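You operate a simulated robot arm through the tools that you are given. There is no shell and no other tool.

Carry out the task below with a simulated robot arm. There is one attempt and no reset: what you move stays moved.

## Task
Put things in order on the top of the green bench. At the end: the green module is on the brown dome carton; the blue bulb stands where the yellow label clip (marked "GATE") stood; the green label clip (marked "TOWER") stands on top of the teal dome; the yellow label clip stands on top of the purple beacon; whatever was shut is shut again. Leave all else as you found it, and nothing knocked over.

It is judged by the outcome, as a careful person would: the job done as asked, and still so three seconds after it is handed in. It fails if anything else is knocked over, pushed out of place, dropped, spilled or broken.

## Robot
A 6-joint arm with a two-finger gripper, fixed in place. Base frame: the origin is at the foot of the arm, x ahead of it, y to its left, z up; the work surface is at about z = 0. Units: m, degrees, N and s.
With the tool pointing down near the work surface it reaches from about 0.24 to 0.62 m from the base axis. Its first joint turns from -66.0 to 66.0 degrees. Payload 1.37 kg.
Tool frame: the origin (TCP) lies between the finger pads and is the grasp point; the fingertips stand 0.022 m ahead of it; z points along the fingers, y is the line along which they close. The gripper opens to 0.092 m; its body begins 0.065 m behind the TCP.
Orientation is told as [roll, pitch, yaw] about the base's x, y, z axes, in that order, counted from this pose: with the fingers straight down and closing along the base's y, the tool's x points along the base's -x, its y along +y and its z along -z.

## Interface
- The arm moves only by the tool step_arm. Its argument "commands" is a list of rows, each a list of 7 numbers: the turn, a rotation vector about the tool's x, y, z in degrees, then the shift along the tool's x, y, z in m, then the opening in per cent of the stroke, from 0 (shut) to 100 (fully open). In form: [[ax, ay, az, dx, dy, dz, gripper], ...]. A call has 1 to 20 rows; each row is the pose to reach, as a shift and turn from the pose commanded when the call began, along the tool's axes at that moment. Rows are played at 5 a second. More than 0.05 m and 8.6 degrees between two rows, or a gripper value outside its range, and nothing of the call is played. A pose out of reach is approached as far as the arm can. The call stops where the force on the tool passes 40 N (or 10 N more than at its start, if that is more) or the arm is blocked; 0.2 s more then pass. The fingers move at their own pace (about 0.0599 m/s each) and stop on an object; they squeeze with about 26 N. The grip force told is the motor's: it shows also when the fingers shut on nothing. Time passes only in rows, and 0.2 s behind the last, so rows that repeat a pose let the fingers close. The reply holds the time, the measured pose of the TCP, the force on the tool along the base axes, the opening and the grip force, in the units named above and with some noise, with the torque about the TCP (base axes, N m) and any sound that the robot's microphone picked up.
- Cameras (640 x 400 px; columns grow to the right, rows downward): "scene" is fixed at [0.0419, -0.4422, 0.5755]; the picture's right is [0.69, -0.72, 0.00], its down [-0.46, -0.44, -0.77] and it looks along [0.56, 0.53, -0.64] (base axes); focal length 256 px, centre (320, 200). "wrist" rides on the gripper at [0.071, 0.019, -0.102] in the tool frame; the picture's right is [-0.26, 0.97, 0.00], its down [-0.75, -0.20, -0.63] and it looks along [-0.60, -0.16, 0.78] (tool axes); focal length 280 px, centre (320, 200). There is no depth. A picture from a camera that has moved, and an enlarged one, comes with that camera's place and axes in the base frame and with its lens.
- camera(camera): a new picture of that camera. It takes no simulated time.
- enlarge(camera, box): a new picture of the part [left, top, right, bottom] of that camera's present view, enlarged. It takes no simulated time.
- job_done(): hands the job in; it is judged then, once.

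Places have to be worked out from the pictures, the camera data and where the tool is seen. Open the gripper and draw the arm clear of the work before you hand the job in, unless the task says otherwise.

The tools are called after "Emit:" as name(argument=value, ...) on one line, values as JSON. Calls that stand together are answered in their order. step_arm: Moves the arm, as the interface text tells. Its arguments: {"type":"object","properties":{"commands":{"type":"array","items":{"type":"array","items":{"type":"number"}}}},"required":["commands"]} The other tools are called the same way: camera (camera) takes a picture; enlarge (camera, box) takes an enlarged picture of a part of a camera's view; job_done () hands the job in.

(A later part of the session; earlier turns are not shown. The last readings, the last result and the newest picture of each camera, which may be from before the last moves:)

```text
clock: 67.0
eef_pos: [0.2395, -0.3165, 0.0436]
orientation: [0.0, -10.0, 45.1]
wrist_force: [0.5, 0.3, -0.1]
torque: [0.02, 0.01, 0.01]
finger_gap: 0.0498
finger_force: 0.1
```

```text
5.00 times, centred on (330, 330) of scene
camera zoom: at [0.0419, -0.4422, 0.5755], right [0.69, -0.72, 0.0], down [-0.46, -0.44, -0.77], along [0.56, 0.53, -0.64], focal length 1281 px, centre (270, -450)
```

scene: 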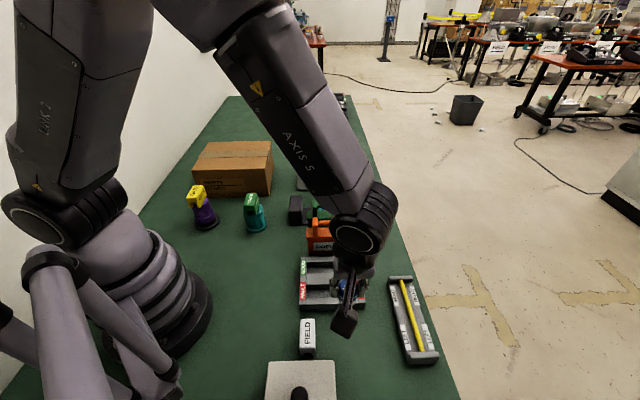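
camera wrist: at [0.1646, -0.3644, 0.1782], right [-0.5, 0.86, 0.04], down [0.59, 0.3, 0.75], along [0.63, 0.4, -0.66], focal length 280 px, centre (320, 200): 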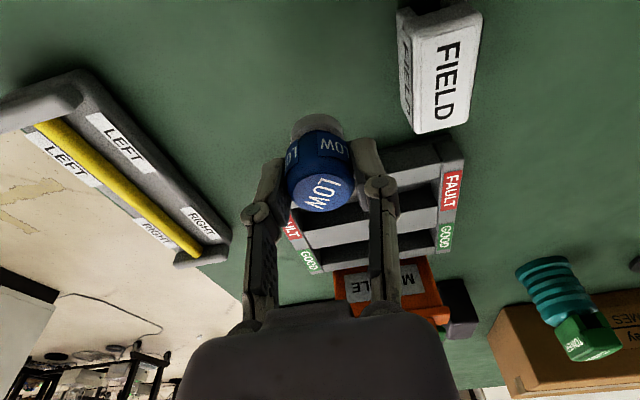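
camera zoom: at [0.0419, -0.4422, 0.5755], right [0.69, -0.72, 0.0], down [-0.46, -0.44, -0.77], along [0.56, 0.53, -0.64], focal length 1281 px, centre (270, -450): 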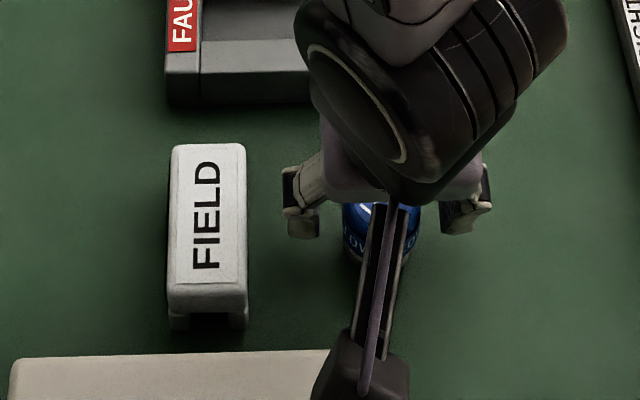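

The bulb stands upright and free. I'm rising vertically and then checking.

Emit:
step_arm(commands=[[0, 0, 0, -0.0017, 0, -0.0099, 54], [0, 0, 0, -0.0052, 0, -0.0296, 54], [0, 0, 0, -0.0095, 0, -0.0541, 54], [0, 0, 0, -0.0147, 0, -0.0837, 54], [0, 0, 0, -0.0208, 0, -0.1182, 54], [0, 0, 0, -0.0278, 0, -0.1576, 54]])

Emit:
camera(camera="wrist")

Emit:
camera(camera="scene")

```text
clock: 68.4
eef_pos: [0.2391, -0.3156, 0.2024]
orientation: [0.1, -10.0, 45.0]
wrist_force: [-0.1, 0.0, 0.5]
torque: [0.05, 0.01, 0.01]
finger_gap: 0.0495
finger_force: 0.0
```

```text
taken
camera wrist: at [0.1638, -0.3647, 0.2917], right [-0.5, 0.86, 0.05], down [0.59, 0.3, 0.75], along [0.63, 0.4, -0.66], focal length 280 px, centre (320, 200)
```

wrist: 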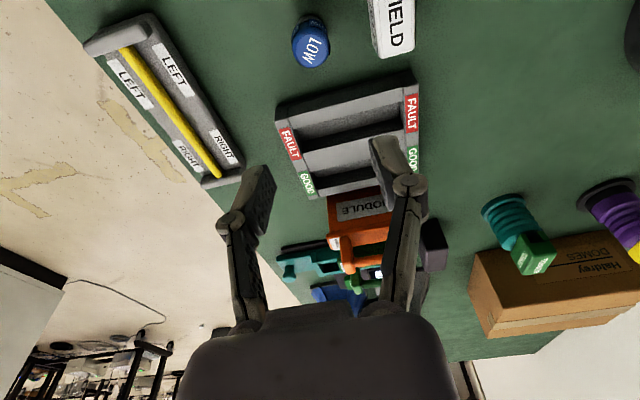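

```text
taken
```

scene: 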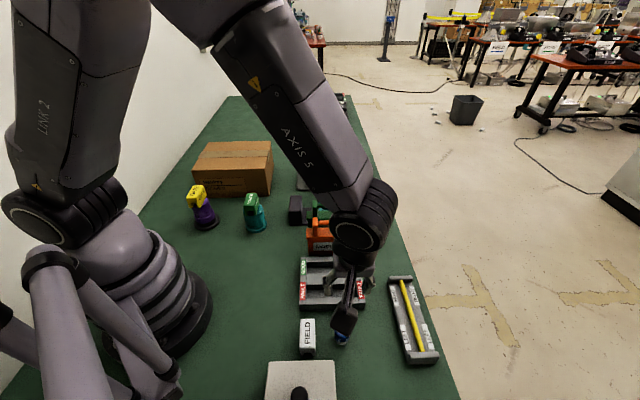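

The bulb is in place and upright. I'm undoing the tilt and moving to a viewing pose for the green module, turning to yaw -45 (fingers then close across the handle bar).

Emit:
step_arm(commands=[[0, 3.3, 0, -0.0029, 0, -0.0164, 54], [0, 6.7, 0, -0.0058, 0, -0.0328, 54], [0, 10, 0, -0.0087, 0, -0.0492, 54]])

Emit:
step_arm(commands=[[0, 0, 5, -0.0207, 0.0088, 0, 54], [0, 0, 10, -0.0414, 0.0176, 0, 54], [0, 0, 15, -0.0621, 0.0265, 0, 54], [0, 0, 20, -0.0828, 0.0353, 0, 54], [0, 0, 25, -0.1034, 0.0441, 0, 54], [0, 0, 30, -0.1241, 0.0529, 0, 54], [0, 0, 35, -0.1448, 0.0618, 0, 54], [0, 0, 40, -0.1655, 0.0706, 0, 54], [0, 0, 45, -0.1862, 0.0794, 0, 54], [0, 0, 50, -0.2069, 0.0882, 0, 54], [0, 0, 55, -0.2276, 0.097, 0, 54], [0, 0, 60, -0.2483, 0.1059, 0, 54], [0, 0, 65, -0.269, 0.1147, 0, 54], [0, 0, 70, -0.2896, 0.1235, 0, 54], [0, 0, 75, -0.3103, 0.1323, 0, 54], [0, 0, 80, -0.331, 0.1412, 0, 54], [0, 0, 85, -0.3517, 0.15, 0, 54], [0, 0, 90, -0.3724, 0.1588, 0, 54]])

Emit:
camera(camera="wrist")

Emit:
camera(camera="scene")

```text
clock: 69.2
eef_pos: [0.2397, -0.3166, 0.253]
orientation: [0.0, 0.1, 45.0]
wrist_force: [0.0, -0.1, -0.4]
torque: [-0.01, 0.01, 0.01]
finger_gap: 0.0497
finger_force: 0.0
```

```text
clock: 73.0
eef_pos: [0.3901, 0.0599, 0.2522]
orientation: [-0.1, 0.0, -45.1]
wrist_force: [0.1, 0.6, 0.3]
torque: [0.01, 0.03, 0.0]
finger_gap: 0.0496
finger_force: 0.1
```

```text
taken
camera wrist: at [0.353, 0.1229, 0.355], right [0.87, 0.5, 0.0], down [0.39, -0.68, 0.63], along [0.31, -0.54, -0.78], focal length 280 px, centre (320, 200)
```

wrist: 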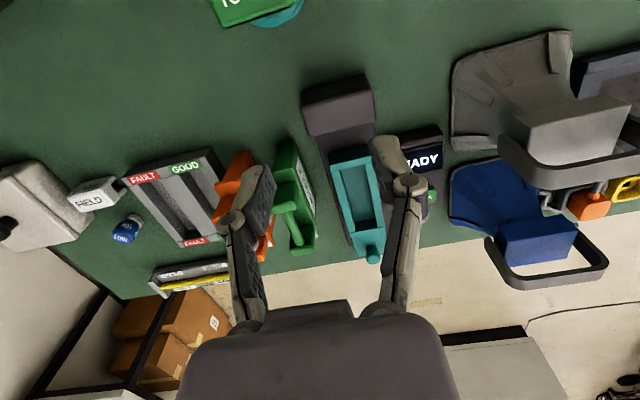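

```text
taken
```

scene: 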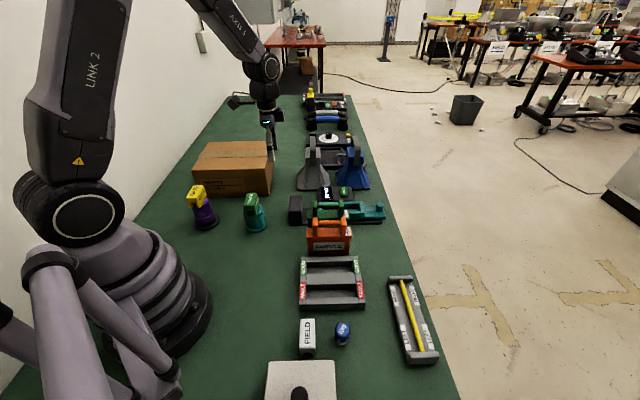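

The bulb stands where GATE was. I'm enlarging on the green module to measure the handle.

Emit:
enlarge(camera="wrist", box=[200, 110, 360, 270])

Emit:
enlarge(camera="wrist", box=[220, 120, 380, 220])

Emit:
enlarge(camera="scene", box=[285, 185, 397, 260])

```text
2.50 times, centred on (280, 190) of wrist
camera zoom: at [0.353, 0.1229, 0.355], right [0.87, 0.5, 0.0], down [0.39, -0.68, 0.63], along [0.31, -0.54, -0.78], focal length 701 px, centre (420, 225)
```

zoom: 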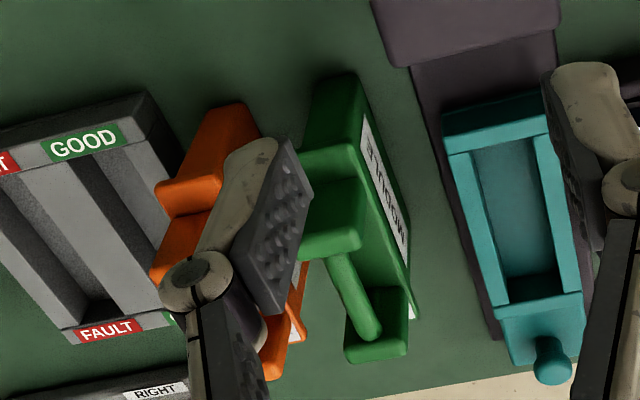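

```text
4.00 times, centred on (300, 170) of wrist
camera zoom: at [0.353, 0.1229, 0.355], right [0.87, 0.5, 0.0], down [0.39, -0.68, 0.63], along [0.31, -0.54, -0.78], focal length 1122 px, centre (400, 320)
```

zoom: 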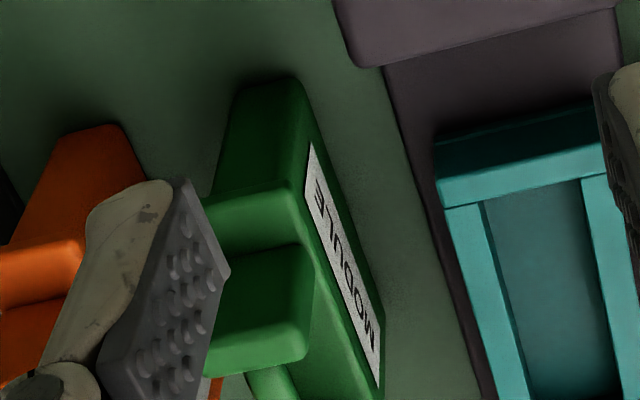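

```text
5.33 times, centred on (341, 222) of scene
camera zoom: at [0.0419, -0.4422, 0.5755], right [0.69, -0.72, 0.0], down [-0.46, -0.44, -0.77], along [0.56, 0.53, -0.64], focal length 1366 px, centre (208, 80)
```

zoom: 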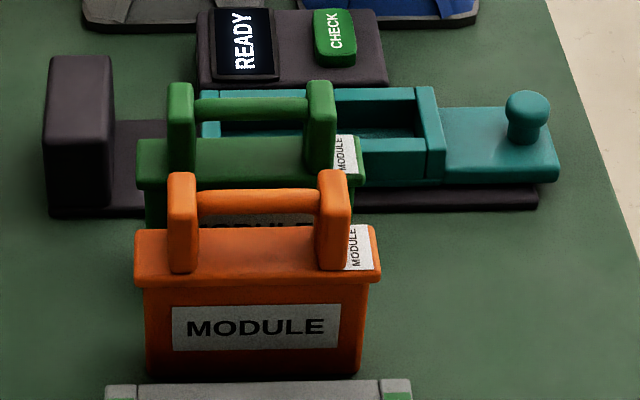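

The green handle looks centred near (0.447, -0.09), with the module about 0.135 m tall (bar ≈0.115, flange ≈0.084). I'll shift the viewpoint and open the fingers for an unobstructed look.

Emit:
step_arm(commands=[[0, 0, 0, 0.005, -0.014, -0.01, 70], [0, 0, 0, 0.01, -0.028, -0.02, 85], [0, 0, 0, 0.0141, -0.0424, -0.03, 100], [0, 0, 0, 0.0141, -0.0424, -0.03, 100]])

Emit:
camera(camera="wrist")

Emit:
enlarge(camera="wrist", box=[250, 100, 410, 240])

```text
clock: 74.0
eef_pos: [0.349, 0.0403, 0.2834]
orientation: [0.0, 0.0, -45.0]
wrist_force: [0.1, -0.1, 0.7]
torque: [0.0, -0.02, 0.05]
finger_gap: 0.0919
finger_force: 0.0
```

```text
taken
camera wrist: at [0.3129, 0.1028, 0.3848], right [0.87, 0.5, 0.0], down [0.39, -0.68, 0.63], along [0.31, -0.54, -0.78], focal length 280 px, centre (320, 200)
```

wrist: 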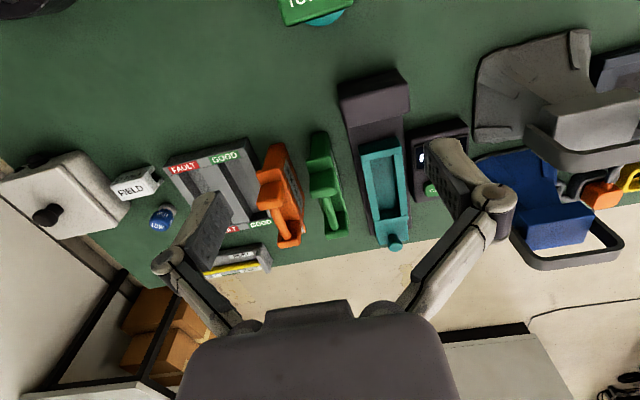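

```text
2.86 times, centred on (330, 170) of wrist
camera zoom: at [0.3129, 0.1028, 0.3848], right [0.87, 0.5, 0.0], down [0.39, -0.68, 0.63], along [0.31, -0.54, -0.78], focal length 801 px, centre (291, 286)
```

zoom: 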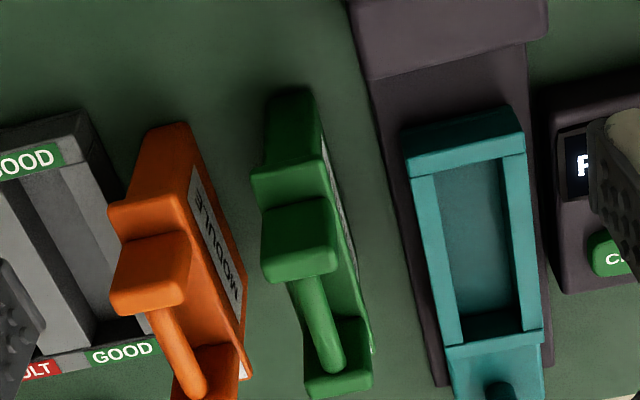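

This gives a clear view. I'm enlarging further on the green module's handle.

Emit:
enlarge(camera="wrist", box=[292, 120, 372, 180])

Emit:
enlarge(camera="wrist", box=[292, 180, 372, 240])

```text
6.67 times, centred on (332, 150) of wrist
camera zoom: at [0.3129, 0.1028, 0.3848], right [0.87, 0.5, 0.0], down [0.39, -0.68, 0.63], along [0.31, -0.54, -0.78], focal length 1869 px, centre (240, 533)
```

zoom: 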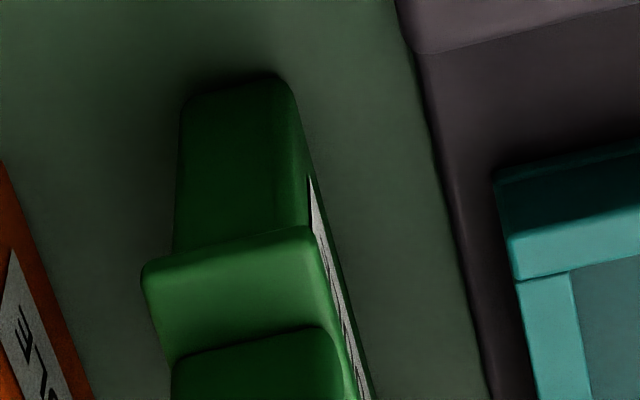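

```text
6.67 times, centred on (332, 210) of wrist
camera zoom: at [0.3129, 0.1028, 0.3848], right [0.87, 0.5, 0.0], down [0.39, -0.68, 0.63], along [0.31, -0.54, -0.78], focal length 1869 px, centre (240, 133)
```

zoom: 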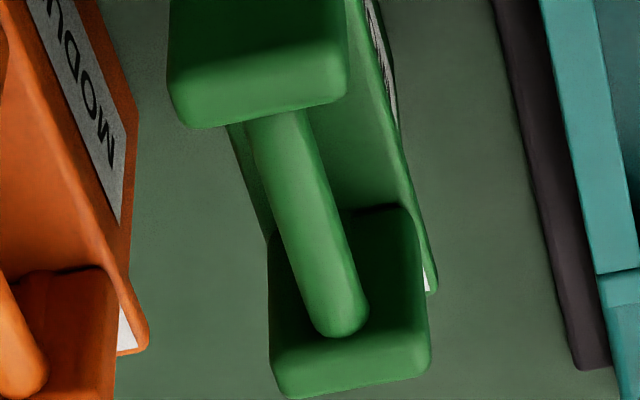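

The handle bar measures about 12 mm thick with its centre near (0.4415, -0.0925) and z≈0.115; the post tops are at about 0.128. I'm moving above the handle at z≈0.22 with the gripper narrowed to 0.041 m to stay clear of the orange module.

Emit:
step_arm(commands=[[0, 0, 0, -0.0266, -0.0048, 0.0106, 85], [0, 0, 0, -0.0531, -0.0095, 0.0211, 70], [0, 0, 0, -0.0797, -0.0143, 0.0317, 55], [0, 0, 0, -0.1062, -0.019, 0.0423, 45], [0, 0, 0, -0.1328, -0.0238, 0.0528, 45], [0, 0, 0, -0.1593, -0.0285, 0.0634, 45], [0, 0, 0, -0.1593, -0.0285, 0.0634, 45]])

Emit:
camera(camera="wrist")

Emit:
enlarge(camera="wrist", box=[240, 20, 400, 180])

Emit:
enlarge(camera="scene", box=[270, 150, 400, 260])

```text
clock: 75.6
eef_pos: [0.4425, -0.0937, 0.2189]
orientation: [0.0, 0.0, -45.1]
wrist_force: [-0.1, -0.7, -0.3]
torque: [-0.04, 0.01, -0.03]
finger_gap: 0.0413
finger_force: 0.0
```

```text
taken
camera wrist: at [0.4062, -0.0309, 0.3213], right [0.87, 0.5, 0.0], down [0.39, -0.68, 0.63], along [0.31, -0.54, -0.78], focal length 280 px, centre (320, 200)
```

wrist: 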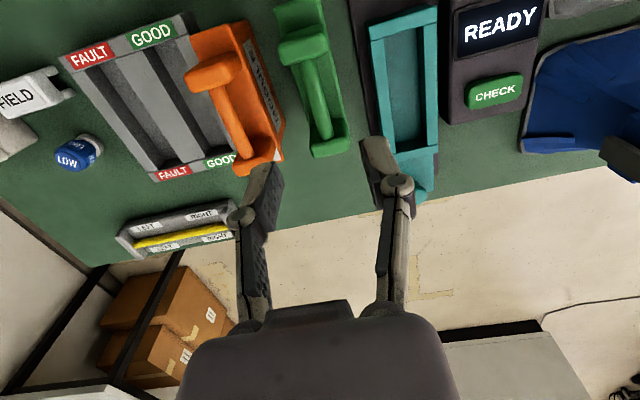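

```text
2.50 times, centred on (320, 100) of wrist
camera zoom: at [0.4062, -0.0309, 0.3213], right [0.87, 0.5, 0.0], down [0.39, -0.68, 0.63], along [0.31, -0.54, -0.78], focal length 701 px, centre (320, 450)
```

zoom: 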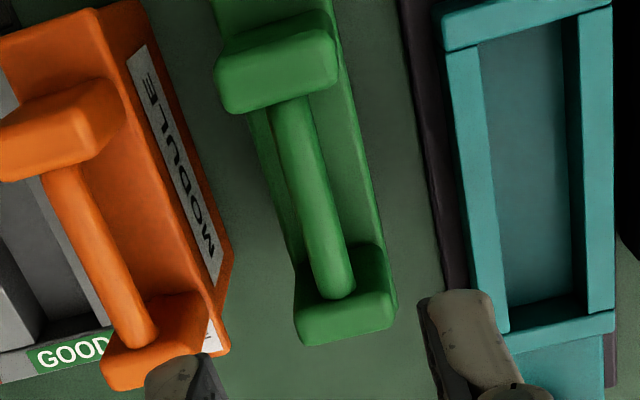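

```text
3.64 times, centred on (335, 205) of scene
camera zoom: at [0.0419, -0.4422, 0.5755], right [0.69, -0.72, 0.0], down [-0.46, -0.44, -0.77], along [0.56, 0.53, -0.64], focal length 932 px, centre (266, 182)
```

zoom: 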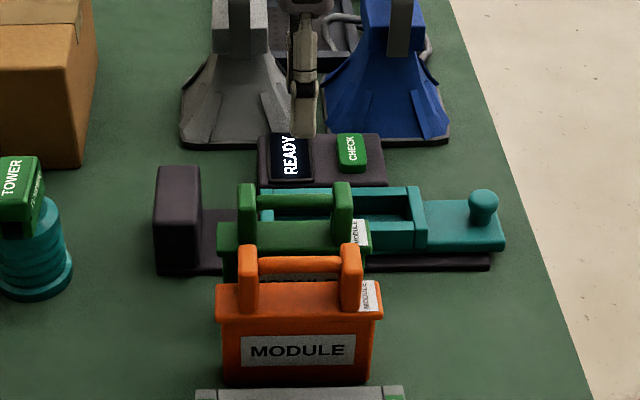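

The bar lies within ~3 mm of the TCP. I'm nudging 3 mm along the bar and 2 mm across, then descending to z≈0.1165 so the pads straddle the bar.

Emit:
step_arm(commands=[[0, 0, 0, 0.003, -0.002, 0.02, 45], [0, 0, 0, 0.003, -0.002, 0.04, 45], [0, 0, 0, 0.003, -0.002, 0.06, 45], [0, 0, 0, 0.003, -0.002, 0.075, 45], [0, 0, 0, 0.003, -0.002, 0.085, 45], [0, 0, 0, 0.003, -0.002, 0.095, 45], [0, 0, 0, 0.003, -0.002, 0.1024, 45]])

Emit:
camera(camera="wrist")

Emit:
enlarge(camera="wrist", box=[220, 90, 420, 240])

Emit:
enlarge(camera="scene", box=[285, 160, 397, 250])

```text
clock: 77.2
eef_pos: [0.4379, -0.0933, 0.1158]
orientation: [0.0, -0.1, -45.0]
wrist_force: [-0.2, 0.7, -0.2]
torque: [0.04, 0.0, 0.01]
finger_gap: 0.0415
finger_force: 0.0
```

```text
taken
camera wrist: at [0.4028, -0.029, 0.2186], right [0.87, 0.5, 0.0], down [0.39, -0.68, 0.63], along [0.31, -0.54, -0.78], focal length 280 px, centre (320, 200)
```

wrist: 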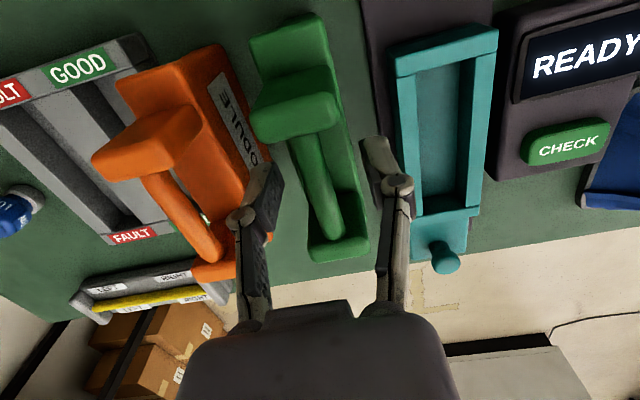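

```text
2.67 times, centred on (320, 165) of wrist
camera zoom: at [0.4028, -0.029, 0.2186], right [0.87, 0.5, 0.0], down [0.39, -0.68, 0.63], along [0.31, -0.54, -0.78], focal length 748 px, centre (320, 293)
```

zoom: 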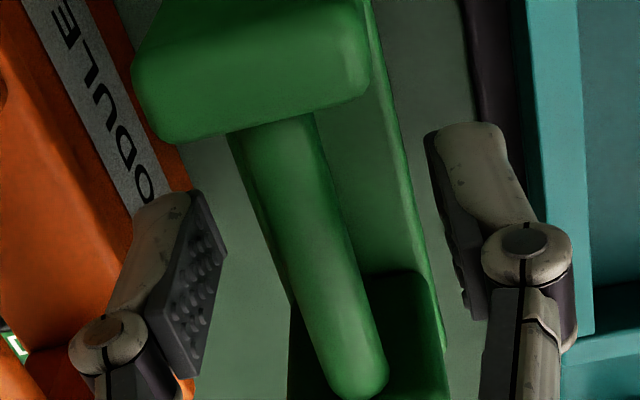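

```text
4.44 times, centred on (341, 205) of scene
camera zoom: at [0.0419, -0.4422, 0.5755], right [0.69, -0.72, 0.0], down [-0.46, -0.44, -0.77], along [0.56, 0.53, -0.64], focal length 1139 px, centre (227, 178)
```

zoom: 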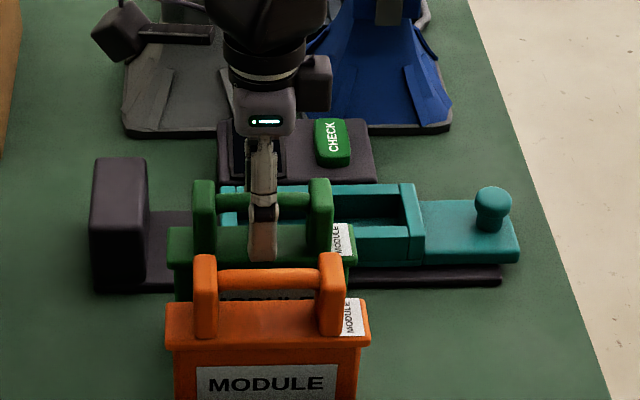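

The bar runs right between the pads (1 mm off-centre) at TCP depth. I'm closing on it.

Emit:
step_arm(commands=[[0, 0, 0, 0, 0, 0, 30], [0, 0, 0, 0, 0, 0, 18], [0, 0, 0, 0, 0, 0, 8], [0, 0, 0, 0, 0, 0, 0], [0, 0, 0, 0, 0, 0, 0], [0, 0, 0, 0, 0, 0, 0]])

Emit:
camera(camera="wrist")

```text
clock: 78.6
eef_pos: [0.4387, -0.0918, 0.1178]
orientation: [0.1, 0.0, -44.9]
wrist_force: [0.6, -1.7, -0.7]
torque: [0.04, -0.01, 0.0]
finger_gap: 0.0102
finger_force: 25.9
```

```text
taken
camera wrist: at [0.4027, -0.029, 0.2187], right [0.87, 0.5, 0.0], down [0.39, -0.68, 0.63], along [0.31, -0.54, -0.78], focal length 280 px, centre (320, 200)
```

wrist: 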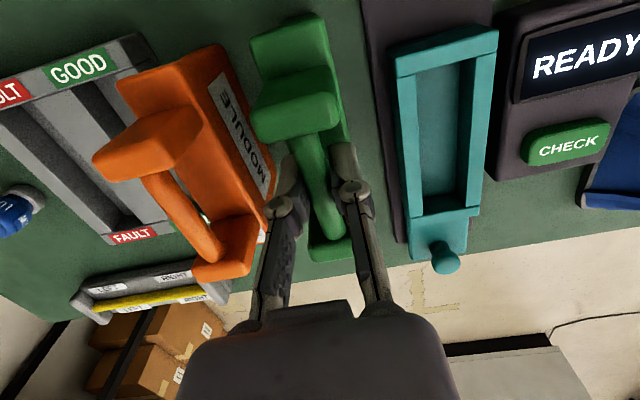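

Gripped (gap 0.010 m). I'm lifting a little to feel the weight and check that nothing snags.

Emit:
step_arm(commands=[[0, 0, 0, 0, 0, -0.003, 0], [0, 0, 0, 0, 0, -0.008, 0], [0, 0, 0, 0, 0, -0.015, 0], [0, 0, 0, 0, 0, -0.02, 0], [0, 0, 0, 0, 0, -0.02, 0]])

Emit:
camera(camera="wrist")

Emit:
enlarge(camera="scene", box=[285, 160, 397, 250])

```text
clock: 79.8
eef_pos: [0.4403, -0.093, 0.1377]
orientation: [0.0, 0.1, -45.1]
wrist_force: [-0.8, 0.9, -3.0]
torque: [-0.01, 0.03, -0.02]
finger_gap: 0.0104
finger_force: 26.0
```

```text
taken
camera wrist: at [0.4029, -0.0292, 0.2388], right [0.87, 0.5, 0.0], down [0.39, -0.68, 0.63], along [0.31, -0.54, -0.78], focal length 280 px, centre (320, 200)
```

wrist: 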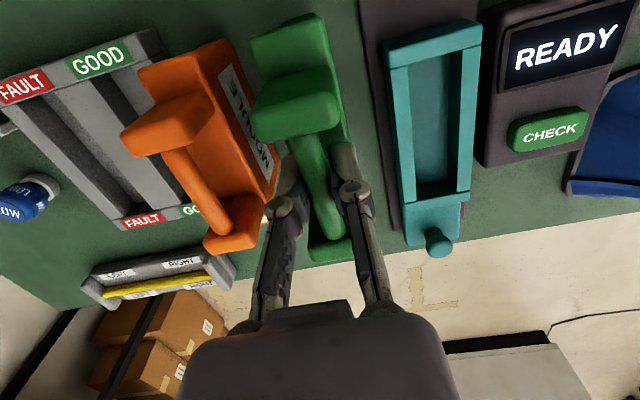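

```text
4.44 times, centred on (341, 205) of scene
camera zoom: at [0.0419, -0.4422, 0.5755], right [0.69, -0.72, 0.0], down [-0.46, -0.44, -0.77], along [0.56, 0.53, -0.64], focal length 1139 px, centre (227, 178)
```

zoom: 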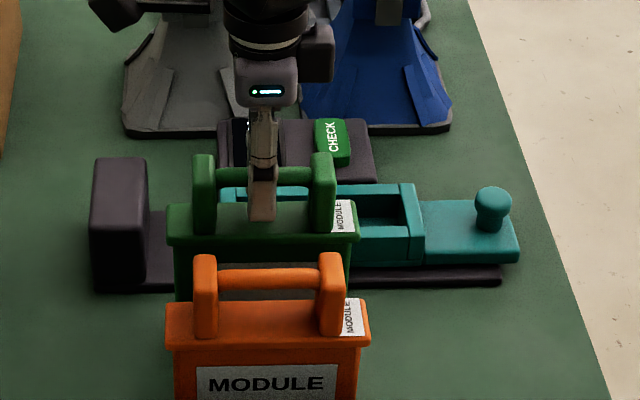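

The module weighs only ~3 N and hangs straight; nothing else moved. I'm lifting to z≈0.29 so its bottom clears the carton top.

Emit:
step_arm(commands=[[0, 0, 0, 0, 0, -0.015, 0], [0, 0, 0, 0, 0, -0.035, 0], [0, 0, 0, 0, 0, -0.06, 0], [0, 0, 0, 0, 0, -0.085, 0], [0, 0, 0, 0, 0, -0.11, 0], [0, 0, 0, 0, 0, -0.135, 0], [0, 0, 0, 0, 0, -0.152, 0]])

Emit:
camera(camera="scene")

Emit:
camera(camera="wrist")

```text
clock: 81.4
eef_pos: [0.4403, -0.0928, 0.2901]
orientation: [0.0, 0.0, -45.1]
wrist_force: [0.1, 0.1, -3.4]
torque: [0.0, -0.01, -0.03]
finger_gap: 0.0108
finger_force: 25.7
```

```text
taken
```

scene: 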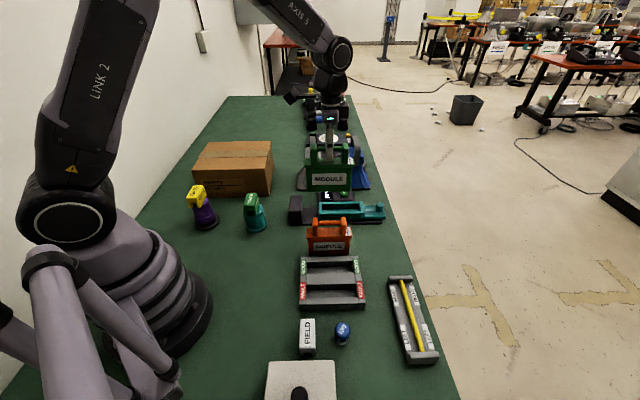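

```text
taken
camera wrist: at [0.4029, -0.0294, 0.3913], right [0.87, 0.5, 0.0], down [0.39, -0.68, 0.63], along [0.31, -0.54, -0.78], focal length 280 px, centre (320, 200)
```

wrist: 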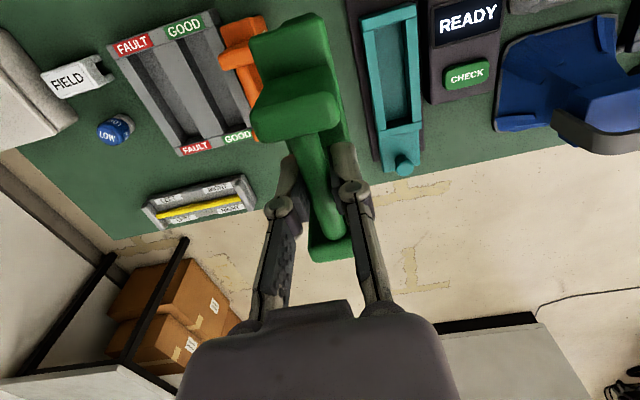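

The orange module, tray and others are undisturbed. I'm carrying the module at z≈0.29 via (0.38, 0.09) to above the carton centre (~(0.427, 0.343)).

Emit:
step_arm(commands=[[0, 0, 0, 0.0095, 0.0048, 0, 0], [0, 0, 0, 0.0286, 0.0145, 0, 0], [0, 0, 0, 0.0477, 0.0242, 0, 0], [0, 0, 0, 0.0668, 0.0338, 0, 0], [0, 0, 0, 0.0859, 0.0435, 0, 0], [0, 0, 0, 0.105, 0.0532, 0, 0], [0, 0, 0, 0.1241, 0.0628, 0, 0], [0, 0, 0, 0.1432, 0.0725, 0, 0], [0, 0, 0, 0.159, 0.081, 0, 0], [0, 0, 0, 0.1718, 0.095, 0, 0], [0, 0, 0, 0.183, 0.111, 0, 0], [0, 0, 0, 0.195, 0.128, 0, 0], [0, 0, 0, 0.2075, 0.1455, 0, 0], [0, 0, 0, 0.22, 0.164, 0, 0], [0, 0, 0, 0.234, 0.184, 0, 0], [0, 0, 0, 0.248, 0.204, 0, 0], [0, 0, 0, 0.264, 0.224, 0, 0], [0, 0, 0, 0.281, 0.247, 0, 0], [0, 0, 0, 0.299, 0.273, 0, 0], [0, 0, 0, 0.3175, 0.2991, 0, 0]])

Emit:
camera(camera="scene")

Emit:
camera(camera="wrist")

```text
clock: 85.6
eef_pos: [0.4271, 0.3433, 0.2895]
orientation: [0.0, 0.0, -45.0]
wrist_force: [0.7, -0.9, -3.2]
torque: [0.02, -0.01, 0.0]
finger_gap: 0.0103
finger_force: 26.3
```

```text
taken
```

scene: 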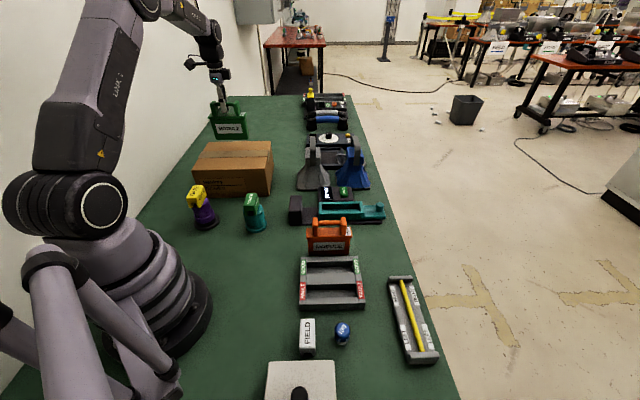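

```text
taken
camera wrist: at [0.3903, 0.4072, 0.3905], right [0.87, 0.5, 0.0], down [0.39, -0.68, 0.63], along [0.31, -0.54, -0.78], focal length 280 px, centre (320, 200)
```

wrist: 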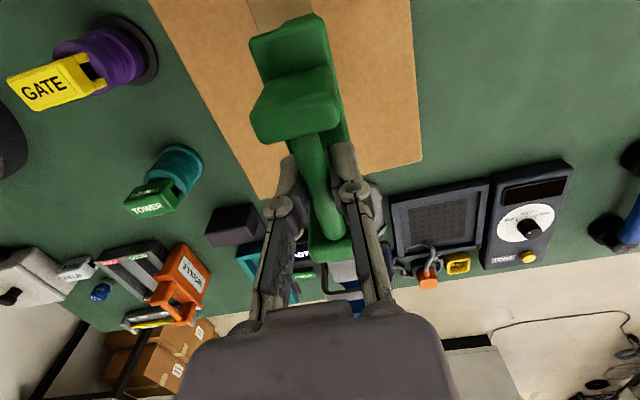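

The carton edges in the wrist view put the TCP ~11 cm inside the front and right edges, so it's well placed. I'm lowering to z≈0.245 first.

Emit:
step_arm(commands=[[0, 0, 0, 0, 0, 0.01, 0], [0, 0, 0, 0, 0, 0.022, 0], [0, 0, 0, 0, 0, 0.034, 0], [0, 0, 0, 0, 0, 0.044, 0]])

Emit:
enlarge(camera="scene", box=[170, 80, 300, 200])

```text
clock: 86.6
eef_pos: [0.4264, 0.3441, 0.2437]
orientation: [0.0, -0.1, -45.0]
wrist_force: [0.4, 0.0, -3.3]
torque: [-0.01, -0.01, 0.01]
finger_gap: 0.0102
finger_force: 25.8
```

```text
3.33 times, centred on (235, 140) of scene
camera zoom: at [0.0419, -0.4422, 0.5755], right [0.69, -0.72, 0.0], down [-0.46, -0.44, -0.77], along [0.56, 0.53, -0.64], focal length 854 px, centre (603, 400)
```

zoom: 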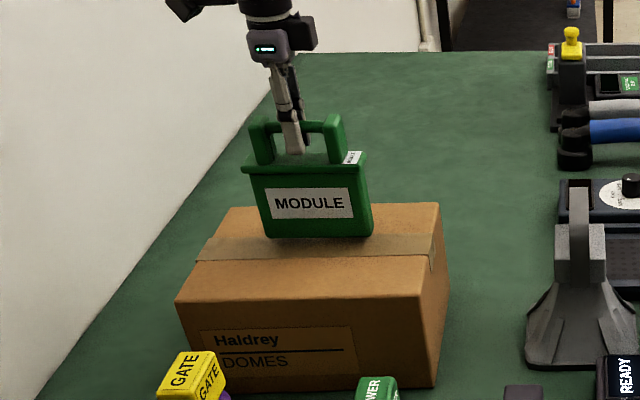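

The module hangs upright a couple of centimetres above the carton's middle. I'm continuing down gently in small steps.

Emit:
step_arm(commands=[[0, 0, 0, 0, 0, 0.003, 0], [0, 0, 0, 0, 0, 0.006, 0], [0, 0, 0, 0, 0, 0.009, 0]])

```text
clock: 87.4
eef_pos: [0.4263, 0.3437, 0.237]
orientation: [0.1, -0.1, -45.0]
wrist_force: [-1.0, -0.5, 2.6]
torque: [-0.07, 0.05, 0.03]
finger_gap: 0.0101
finger_force: 25.9
```

The force changed from -3.3 to +2.6 N, so the module has landed on the carton top (≈0.119). I'll check how it's seated before release.

Emit:
step_arm(commands=[[0, 0, 0, 0, 0, 0.0005, 0], [0, 0, 0, 0, 0, 0.0005, 0]])

Emit:
enlarge(camera="scene", box=[200, 90, 280, 170])

Emit:
camera(camera="wrist")

```text
clock: 88.0
eef_pos: [0.4254, 0.3429, 0.2362]
orientation: [0.2, 0.0, -45.0]
wrist_force: [-1.9, -1.5, 14.4]
torque: [0.04, 0.0, -0.03]
finger_gap: 0.0102
finger_force: 25.3
```

```text
5.00 times, centred on (240, 130) of scene
camera zoom: at [0.0419, -0.4423, 0.5754], right [0.69, -0.72, 0.0], down [-0.46, -0.44, -0.77], along [0.56, 0.53, -0.64], focal length 1281 px, centre (720, 550)
```

zoom: 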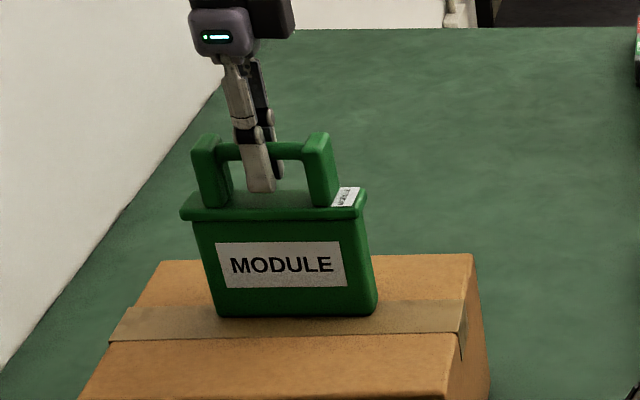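

```text
taken
camera wrist: at [0.3899, 0.4071, 0.3388], right [0.87, 0.5, 0.0], down [0.39, -0.68, 0.62], along [0.31, -0.54, -0.78], focal length 280 px, centre (320, 200)
```

wrist: 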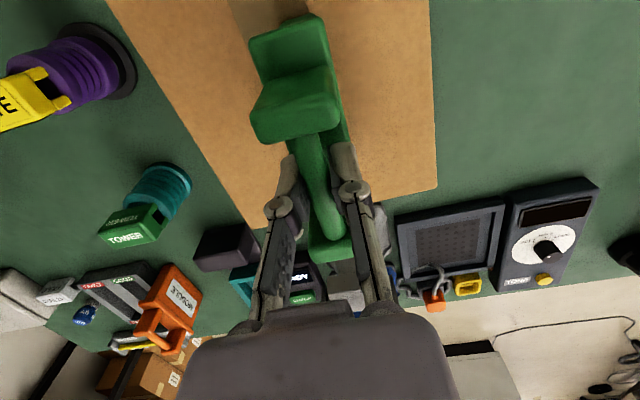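

The module stands flush on the carton (14 N press). I'm easing off half a millimetre and opening the fingers gently.

Emit:
step_arm(commands=[[0, 0, 0, 0, 0, -0.0006, 0], [0, 0, 0, 0, 0, -0.0006, 6], [0, 0, 0, 0, 0, -0.0006, 12], [0, 0, 0, 0, 0, -0.0006, 18], [0, 0, 0, 0, 0, -0.0006, 26], [0, 0, 0, 0, 0, -0.0006, 35], [0, 0, 0, 0, 0, -0.0006, 45], [0, 0, 0, 0, 0, -0.0006, 45]])

Emit:
enlarge(camera="scene", box=[200, 90, 280, 170])

Emit:
enlarge(camera="wrist", box=[220, 90, 420, 240])

```text
clock: 89.8
eef_pos: [0.4271, 0.3438, 0.2354]
orientation: [0.0, 0.0, -45.0]
wrist_force: [0.6, -0.5, 0.3]
torque: [-0.01, 0.01, 0.03]
finger_gap: 0.0416
finger_force: 0.0
```

```text
5.00 times, centred on (240, 130) of scene
camera zoom: at [0.0419, -0.4422, 0.5755], right [0.69, -0.72, 0.0], down [-0.46, -0.44, -0.77], along [0.56, 0.53, -0.64], focal length 1281 px, centre (720, 550)
```

zoom: 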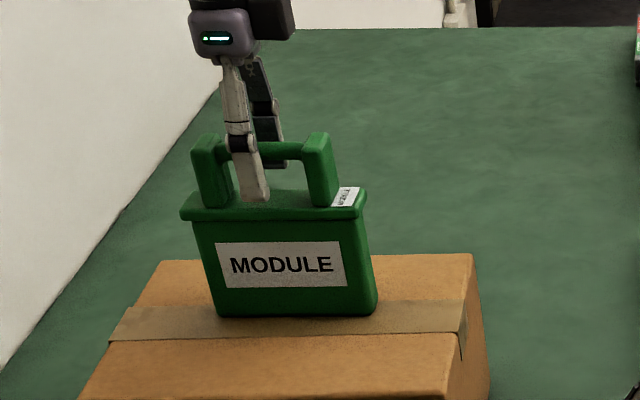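

```text
2.67 times, centred on (320, 165) of wrist
camera zoom: at [0.3896, 0.4069, 0.3379], right [0.87, 0.5, 0.0], down [0.39, -0.68, 0.63], along [0.31, -0.54, -0.78], focal length 748 px, centre (320, 293)
```

zoom: 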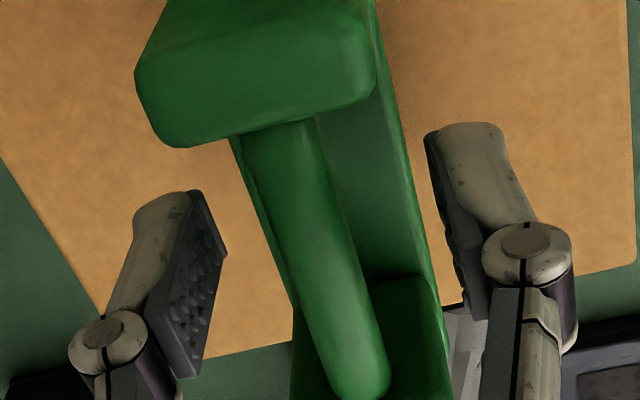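

The module stands on its own and the fingers are clear of the bar. I'm rising straight up.

Emit:
step_arm(commands=[[0, 0, 0, 0, 0, -0.01, 45], [0, 0, 0, 0, 0, -0.03, 45], [0, 0, 0, 0, 0, -0.055, 45], [0, 0, 0, 0, 0, -0.085, 45], [0, 0, 0, 0, 0, -0.115, 45]])

Emit:
camera(camera="scene")

Emit:
camera(camera="wrist")

```text
clock: 91.0
eef_pos: [0.4252, 0.3432, 0.3517]
orientation: [-0.1, 0.0, -44.9]
wrist_force: [-0.1, 0.7, 0.8]
torque: [-0.02, -0.01, 0.0]
finger_gap: 0.0412
finger_force: 0.0
```

```text
taken
```

scene: 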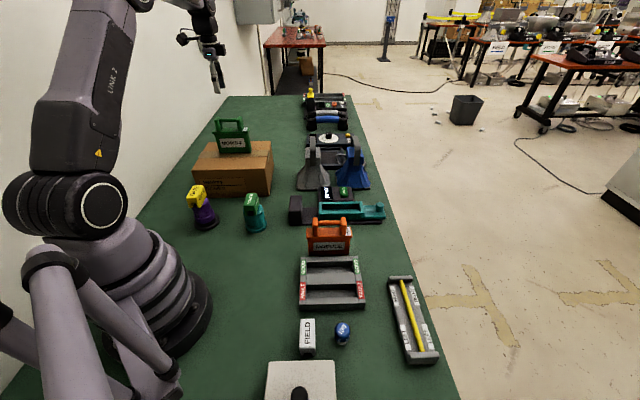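

```text
taken
camera wrist: at [0.3893, 0.4069, 0.4537], right [0.87, 0.5, 0.0], down [0.39, -0.68, 0.63], along [0.31, -0.54, -0.78], focal length 280 px, centre (320, 200)
```

wrist: 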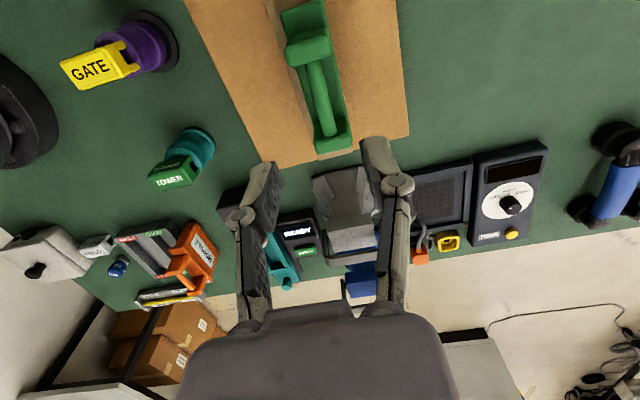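

All four items are placed. I'll inspect the final state closely: GATE on the beacon, TOWER on the dome, and the module, bulb and neighbours.

Emit:
enlarge(camera="wrist", box=[50, 0, 210, 100])

Emit:
enlarge(camera="scene", box=[170, 100, 300, 240])

Emit:
enlarge(camera="scene", box=[250, 220, 450, 400])

Emit:
enlarge(camera="scene", box=[170, 80, 400, 240])

```text
4.00 times, centred on (130, 50) of wrist
camera zoom: at [0.3893, 0.4069, 0.4537], right [0.87, 0.5, 0.0], down [0.39, -0.68, 0.63], along [0.31, -0.54, -0.78], focal length 1122 px, centre (1080, 800)
```

zoom: 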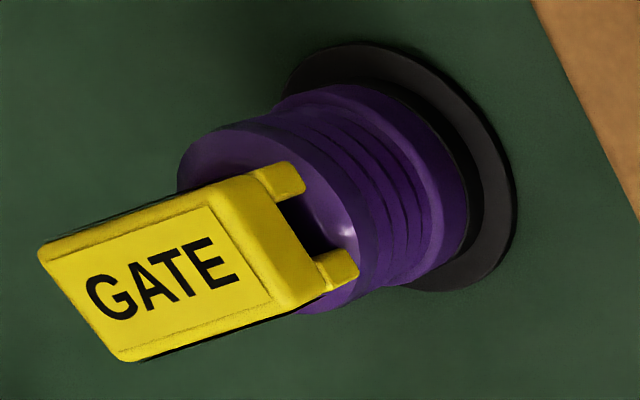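

```text
2.86 times, centred on (235, 170) of scene
camera zoom: at [0.0419, -0.4422, 0.5755], right [0.69, -0.72, 0.0], down [-0.46, -0.44, -0.77], along [0.56, 0.53, -0.64], focal length 732 px, centre (563, 286)
```

zoom: 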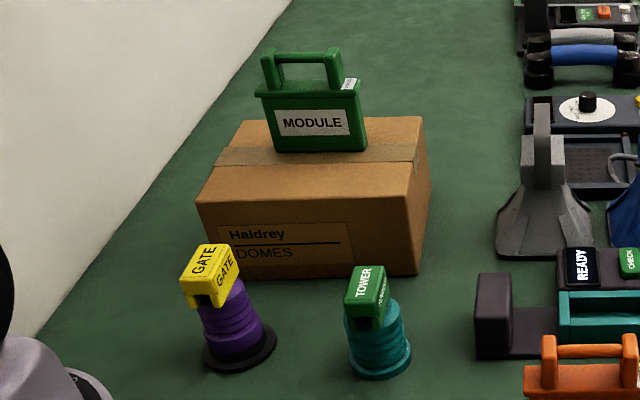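

```text
2.22 times, centred on (350, 310) of scene
camera zoom: at [0.0419, -0.4422, 0.5755], right [0.69, -0.72, 0.0], down [-0.46, -0.44, -0.77], along [0.56, 0.53, -0.64], focal length 569 px, centre (253, -44)
```

zoom: 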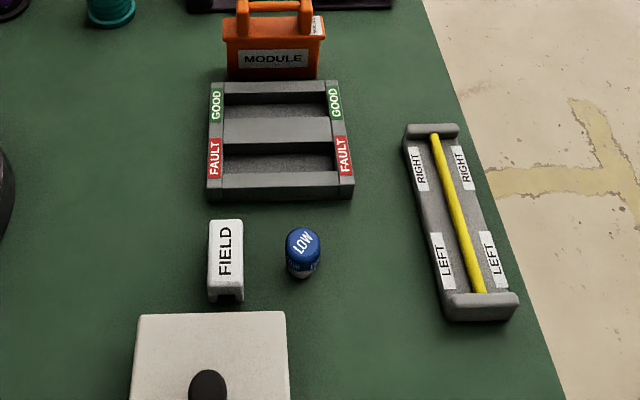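

```text
2.50 times, centred on (285, 160) of scene
camera zoom: at [0.0419, -0.4422, 0.5755], right [0.69, -0.72, 0.0], down [-0.46, -0.44, -0.77], along [0.56, 0.53, -0.64], focal length 640 px, centre (408, 300)
```

zoom: 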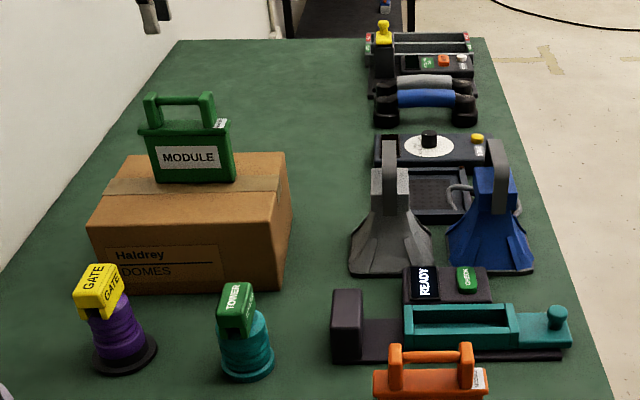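

Everything is in place and neighbours look unchanged. Combining the views, GATE sits ~7 mm forward of the beacon's axis; I'll check TOWER from this side too before deciding whether to re-centre.

Emit:
enlarge(camera="wrist", box=[130, 110, 242, 200])

Emit:
enlarge(camera="scene", box=[180, 180, 228, 236])

```text
4.44 times, centred on (186, 155) of wrist
camera zoom: at [0.3893, 0.4069, 0.4537], right [0.87, 0.5, 0.0], down [0.39, -0.68, 0.63], along [0.31, -0.54, -0.78], focal length 1246 px, centre (916, 400)
```

zoom: 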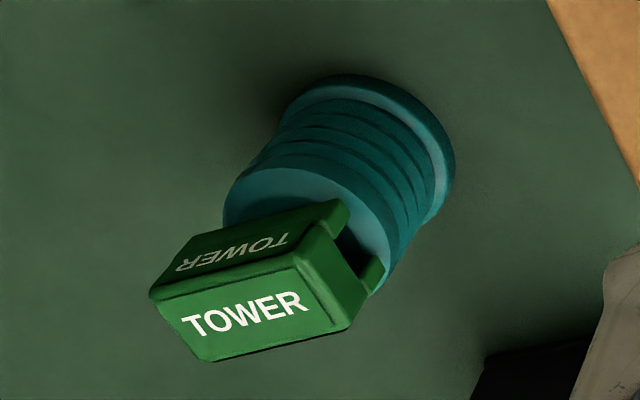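

```text
7.14 times, centred on (204, 208) of scene
camera zoom: at [0.0419, -0.4422, 0.5755], right [0.69, -0.72, 0.0], down [-0.46, -0.44, -0.77], along [0.56, 0.53, -0.64], focal length 1830 px, centre (1149, 143)
```

zoom: 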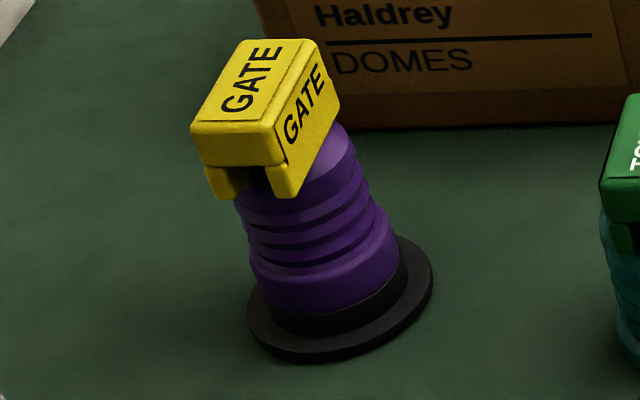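

I want a trustworthy measurement, so I'll move the camera directly above the TOWER/dome (staying high over the module first), the same overhead technique as before.

Emit:
step_arm(commands=[[0, 0, -5, -0.006, -0.0125, 0, 45], [0, 0, -10, -0.0121, -0.025, 0, 45], [0, 0, -15, -0.0181, -0.0375, 0, 45], [0, 0, -20, -0.0241, -0.0499, 0, 45], [0, 0, -25, -0.0301, -0.0624, 0, 45], [0, 0, -30, -0.0362, -0.0749, 0, 50], [0, 0, -35, -0.0422, -0.0874, 0, 55], [0, 0, -40, -0.0482, -0.0999, 0, 60], [0, 0, -45, -0.0543, -0.1124, 0, 60], [0, 0, -50, -0.0603, -0.1248, 0, 60], [0, 0, -55, -0.0663, -0.1373, 0, 60], [0, 0, -60, -0.0723, -0.1498, 0, 60], [0, 0, -65, -0.0784, -0.1623, 0, 60], [0, 0, -70, -0.0844, -0.1748, 0, 60], [0, 0, -75, -0.0904, -0.1873, 0, 60], [0, 0, -80, -0.0964, -0.1997, 0, 60], [0, 0, -85, -0.1025, -0.2122, 0, 60], [0, 0, -90, -0.1085, -0.2247, 0, 60]])

Emit:
step_arm(commands=[[-1.3, 4.83, 0, 0, 0, 0.02, 60], [-2.6, 9.66, 0, 0, 0, 0.045, 60], [-3.9, 14.5, 0, 0, 0, 0.075, 60], [-5.2, 19.3, 0, 0, 0, 0.1, 60], [-5.2, 19.3, 0, 0, 0, 0.1, 60]])

Emit:
camera(camera="wrist")

```text
clock: 94.8
eef_pos: [0.3424, 0.1078, 0.3501]
orientation: [-0.1, 0.0, 45.1]
wrist_force: [0.3, 0.1, -0.1]
torque: [0.0, 0.03, 0.0]
finger_gap: 0.0551
finger_force: 0.1
```

```text
clock: 96.0
eef_pos: [0.3446, 0.1079, 0.2508]
orientation: [5.4, 19.3, 45.9]
wrist_force: [-0.2, 0.6, 0.2]
torque: [0.01, 0.0, 0.0]
finger_gap: 0.0553
finger_force: 0.0
```

```text
taken
camera wrist: at [0.315, 0.091, 0.3717], right [-0.5, 0.87, 0.0], down [0.82, 0.47, 0.32], along [0.28, 0.16, -0.95], focal length 280 px, centre (320, 200)
```

wrist: 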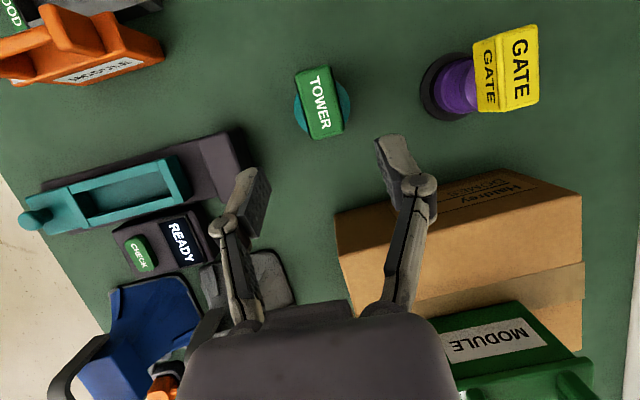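

The camera is right above the dome. I'm enlarging to measure the TOWER clip versus the dome outline.

Emit:
enlarge(camera="wrist", box=[272, 57, 368, 147])

Emit:
enlarge(camera="wrist", box=[400, 10, 560, 130])

```text
4.44 times, centred on (320, 102) of wrist
camera zoom: at [0.315, 0.091, 0.3717], right [-0.5, 0.87, 0.0], down [0.82, 0.47, 0.32], along [0.28, 0.16, -0.95], focal length 1246 px, centre (320, 636)
```

zoom: 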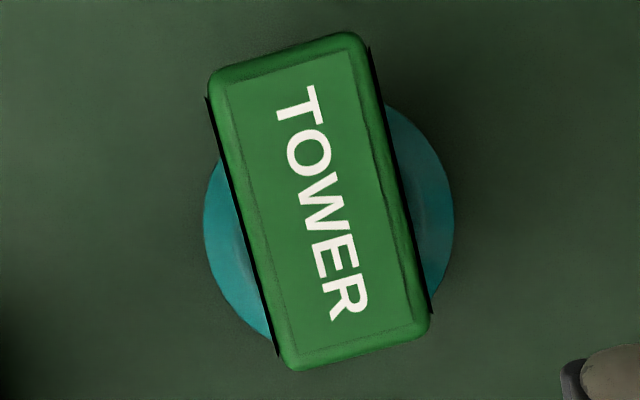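

```text
3.33 times, centred on (480, 70) of wrist
camera zoom: at [0.315, 0.091, 0.3717], right [-0.5, 0.87, 0.0], down [0.82, 0.47, 0.32], along [0.28, 0.16, -0.95], focal length 935 px, centre (-213, 633)
```

zoom: 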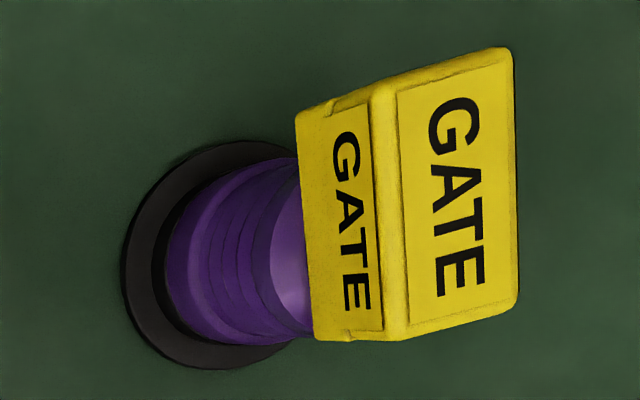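

TOWER is within ~3 mm of the dome's centre. GATE is ~7–8 mm off its beacon's axis; re-centring it is easy with the known release pose, so I'll undo the tilt and go back above GATE.

Emit:
step_arm(commands=[[1.3, -4.83, 0, 0, 0, 0, 60], [2.6, -9.66, 0, 0, 0, 0, 60], [3.9, -14.5, 0, 0, 0, 0, 60], [5.2, -19.3, 0, 0, 0, 0, 60]])

Emit:
step_arm(commands=[[0, 0, 0, 0.0022, 0.021, 0, 60], [0, 0, 0, 0.0044, 0.042, 0, 60], [0, 0, 0, 0.0066, 0.0629, 0, 60], [0, 0, 0, 0.0089, 0.0839, 0, 60], [0, 0, 0, 0.0111, 0.1049, 0.01, 60], [0, 0, 0, 0.0133, 0.1259, 0.025, 58], [0, 0, 0, 0.0155, 0.1468, 0.04, 56], [0, 0, 0, 0.0177, 0.1678, 0.055, 56], [0, 0, 0, 0.0177, 0.1678, 0.055, 56]])

Emit:
camera(camera="wrist")

Emit:
enlarge(camera="scene", box=[150, 130, 278, 240])

```text
clock: 97.0
eef_pos: [0.3443, 0.1073, 0.252]
orientation: [-0.1, -0.1, 45.1]
wrist_force: [0.3, -0.3, -0.1]
torque: [0.0, 0.02, 0.03]
finger_gap: 0.0552
finger_force: 0.0
```

```text
clock: 99.0
eef_pos: [0.212, 0.2137, 0.1966]
orientation: [0.1, 0.0, 45.0]
wrist_force: [0.1, 1.0, -0.6]
torque: [0.0, 0.0, -0.01]
finger_gap: 0.0513
finger_force: 0.0
```

```text
taken
camera wrist: at [0.149, 0.177, 0.2976], right [-0.5, 0.87, 0.0], down [0.68, 0.39, 0.62], along [0.54, 0.31, -0.78], focal length 280 px, centre (320, 200)
```

wrist: 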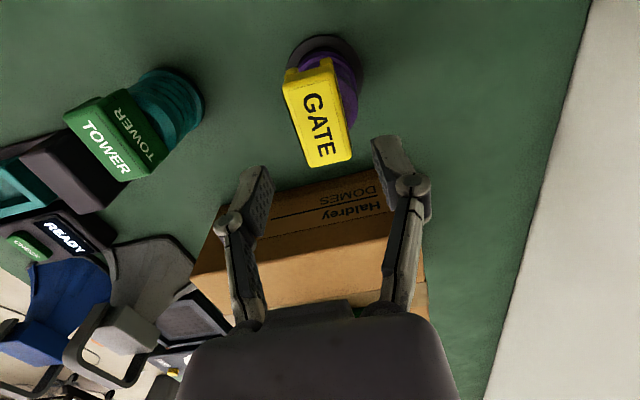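

```text
3.64 times, centred on (214, 185) of scene
camera zoom: at [0.0419, -0.4422, 0.5755], right [0.69, -0.72, 0.0], down [-0.46, -0.44, -0.77], along [0.56, 0.53, -0.64], focal length 932 px, centre (706, 254)
```

zoom: 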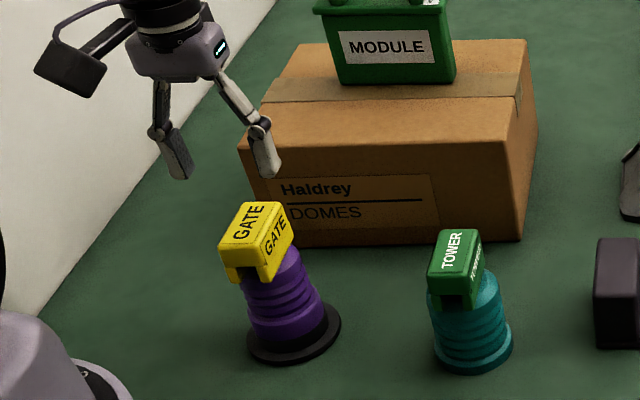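

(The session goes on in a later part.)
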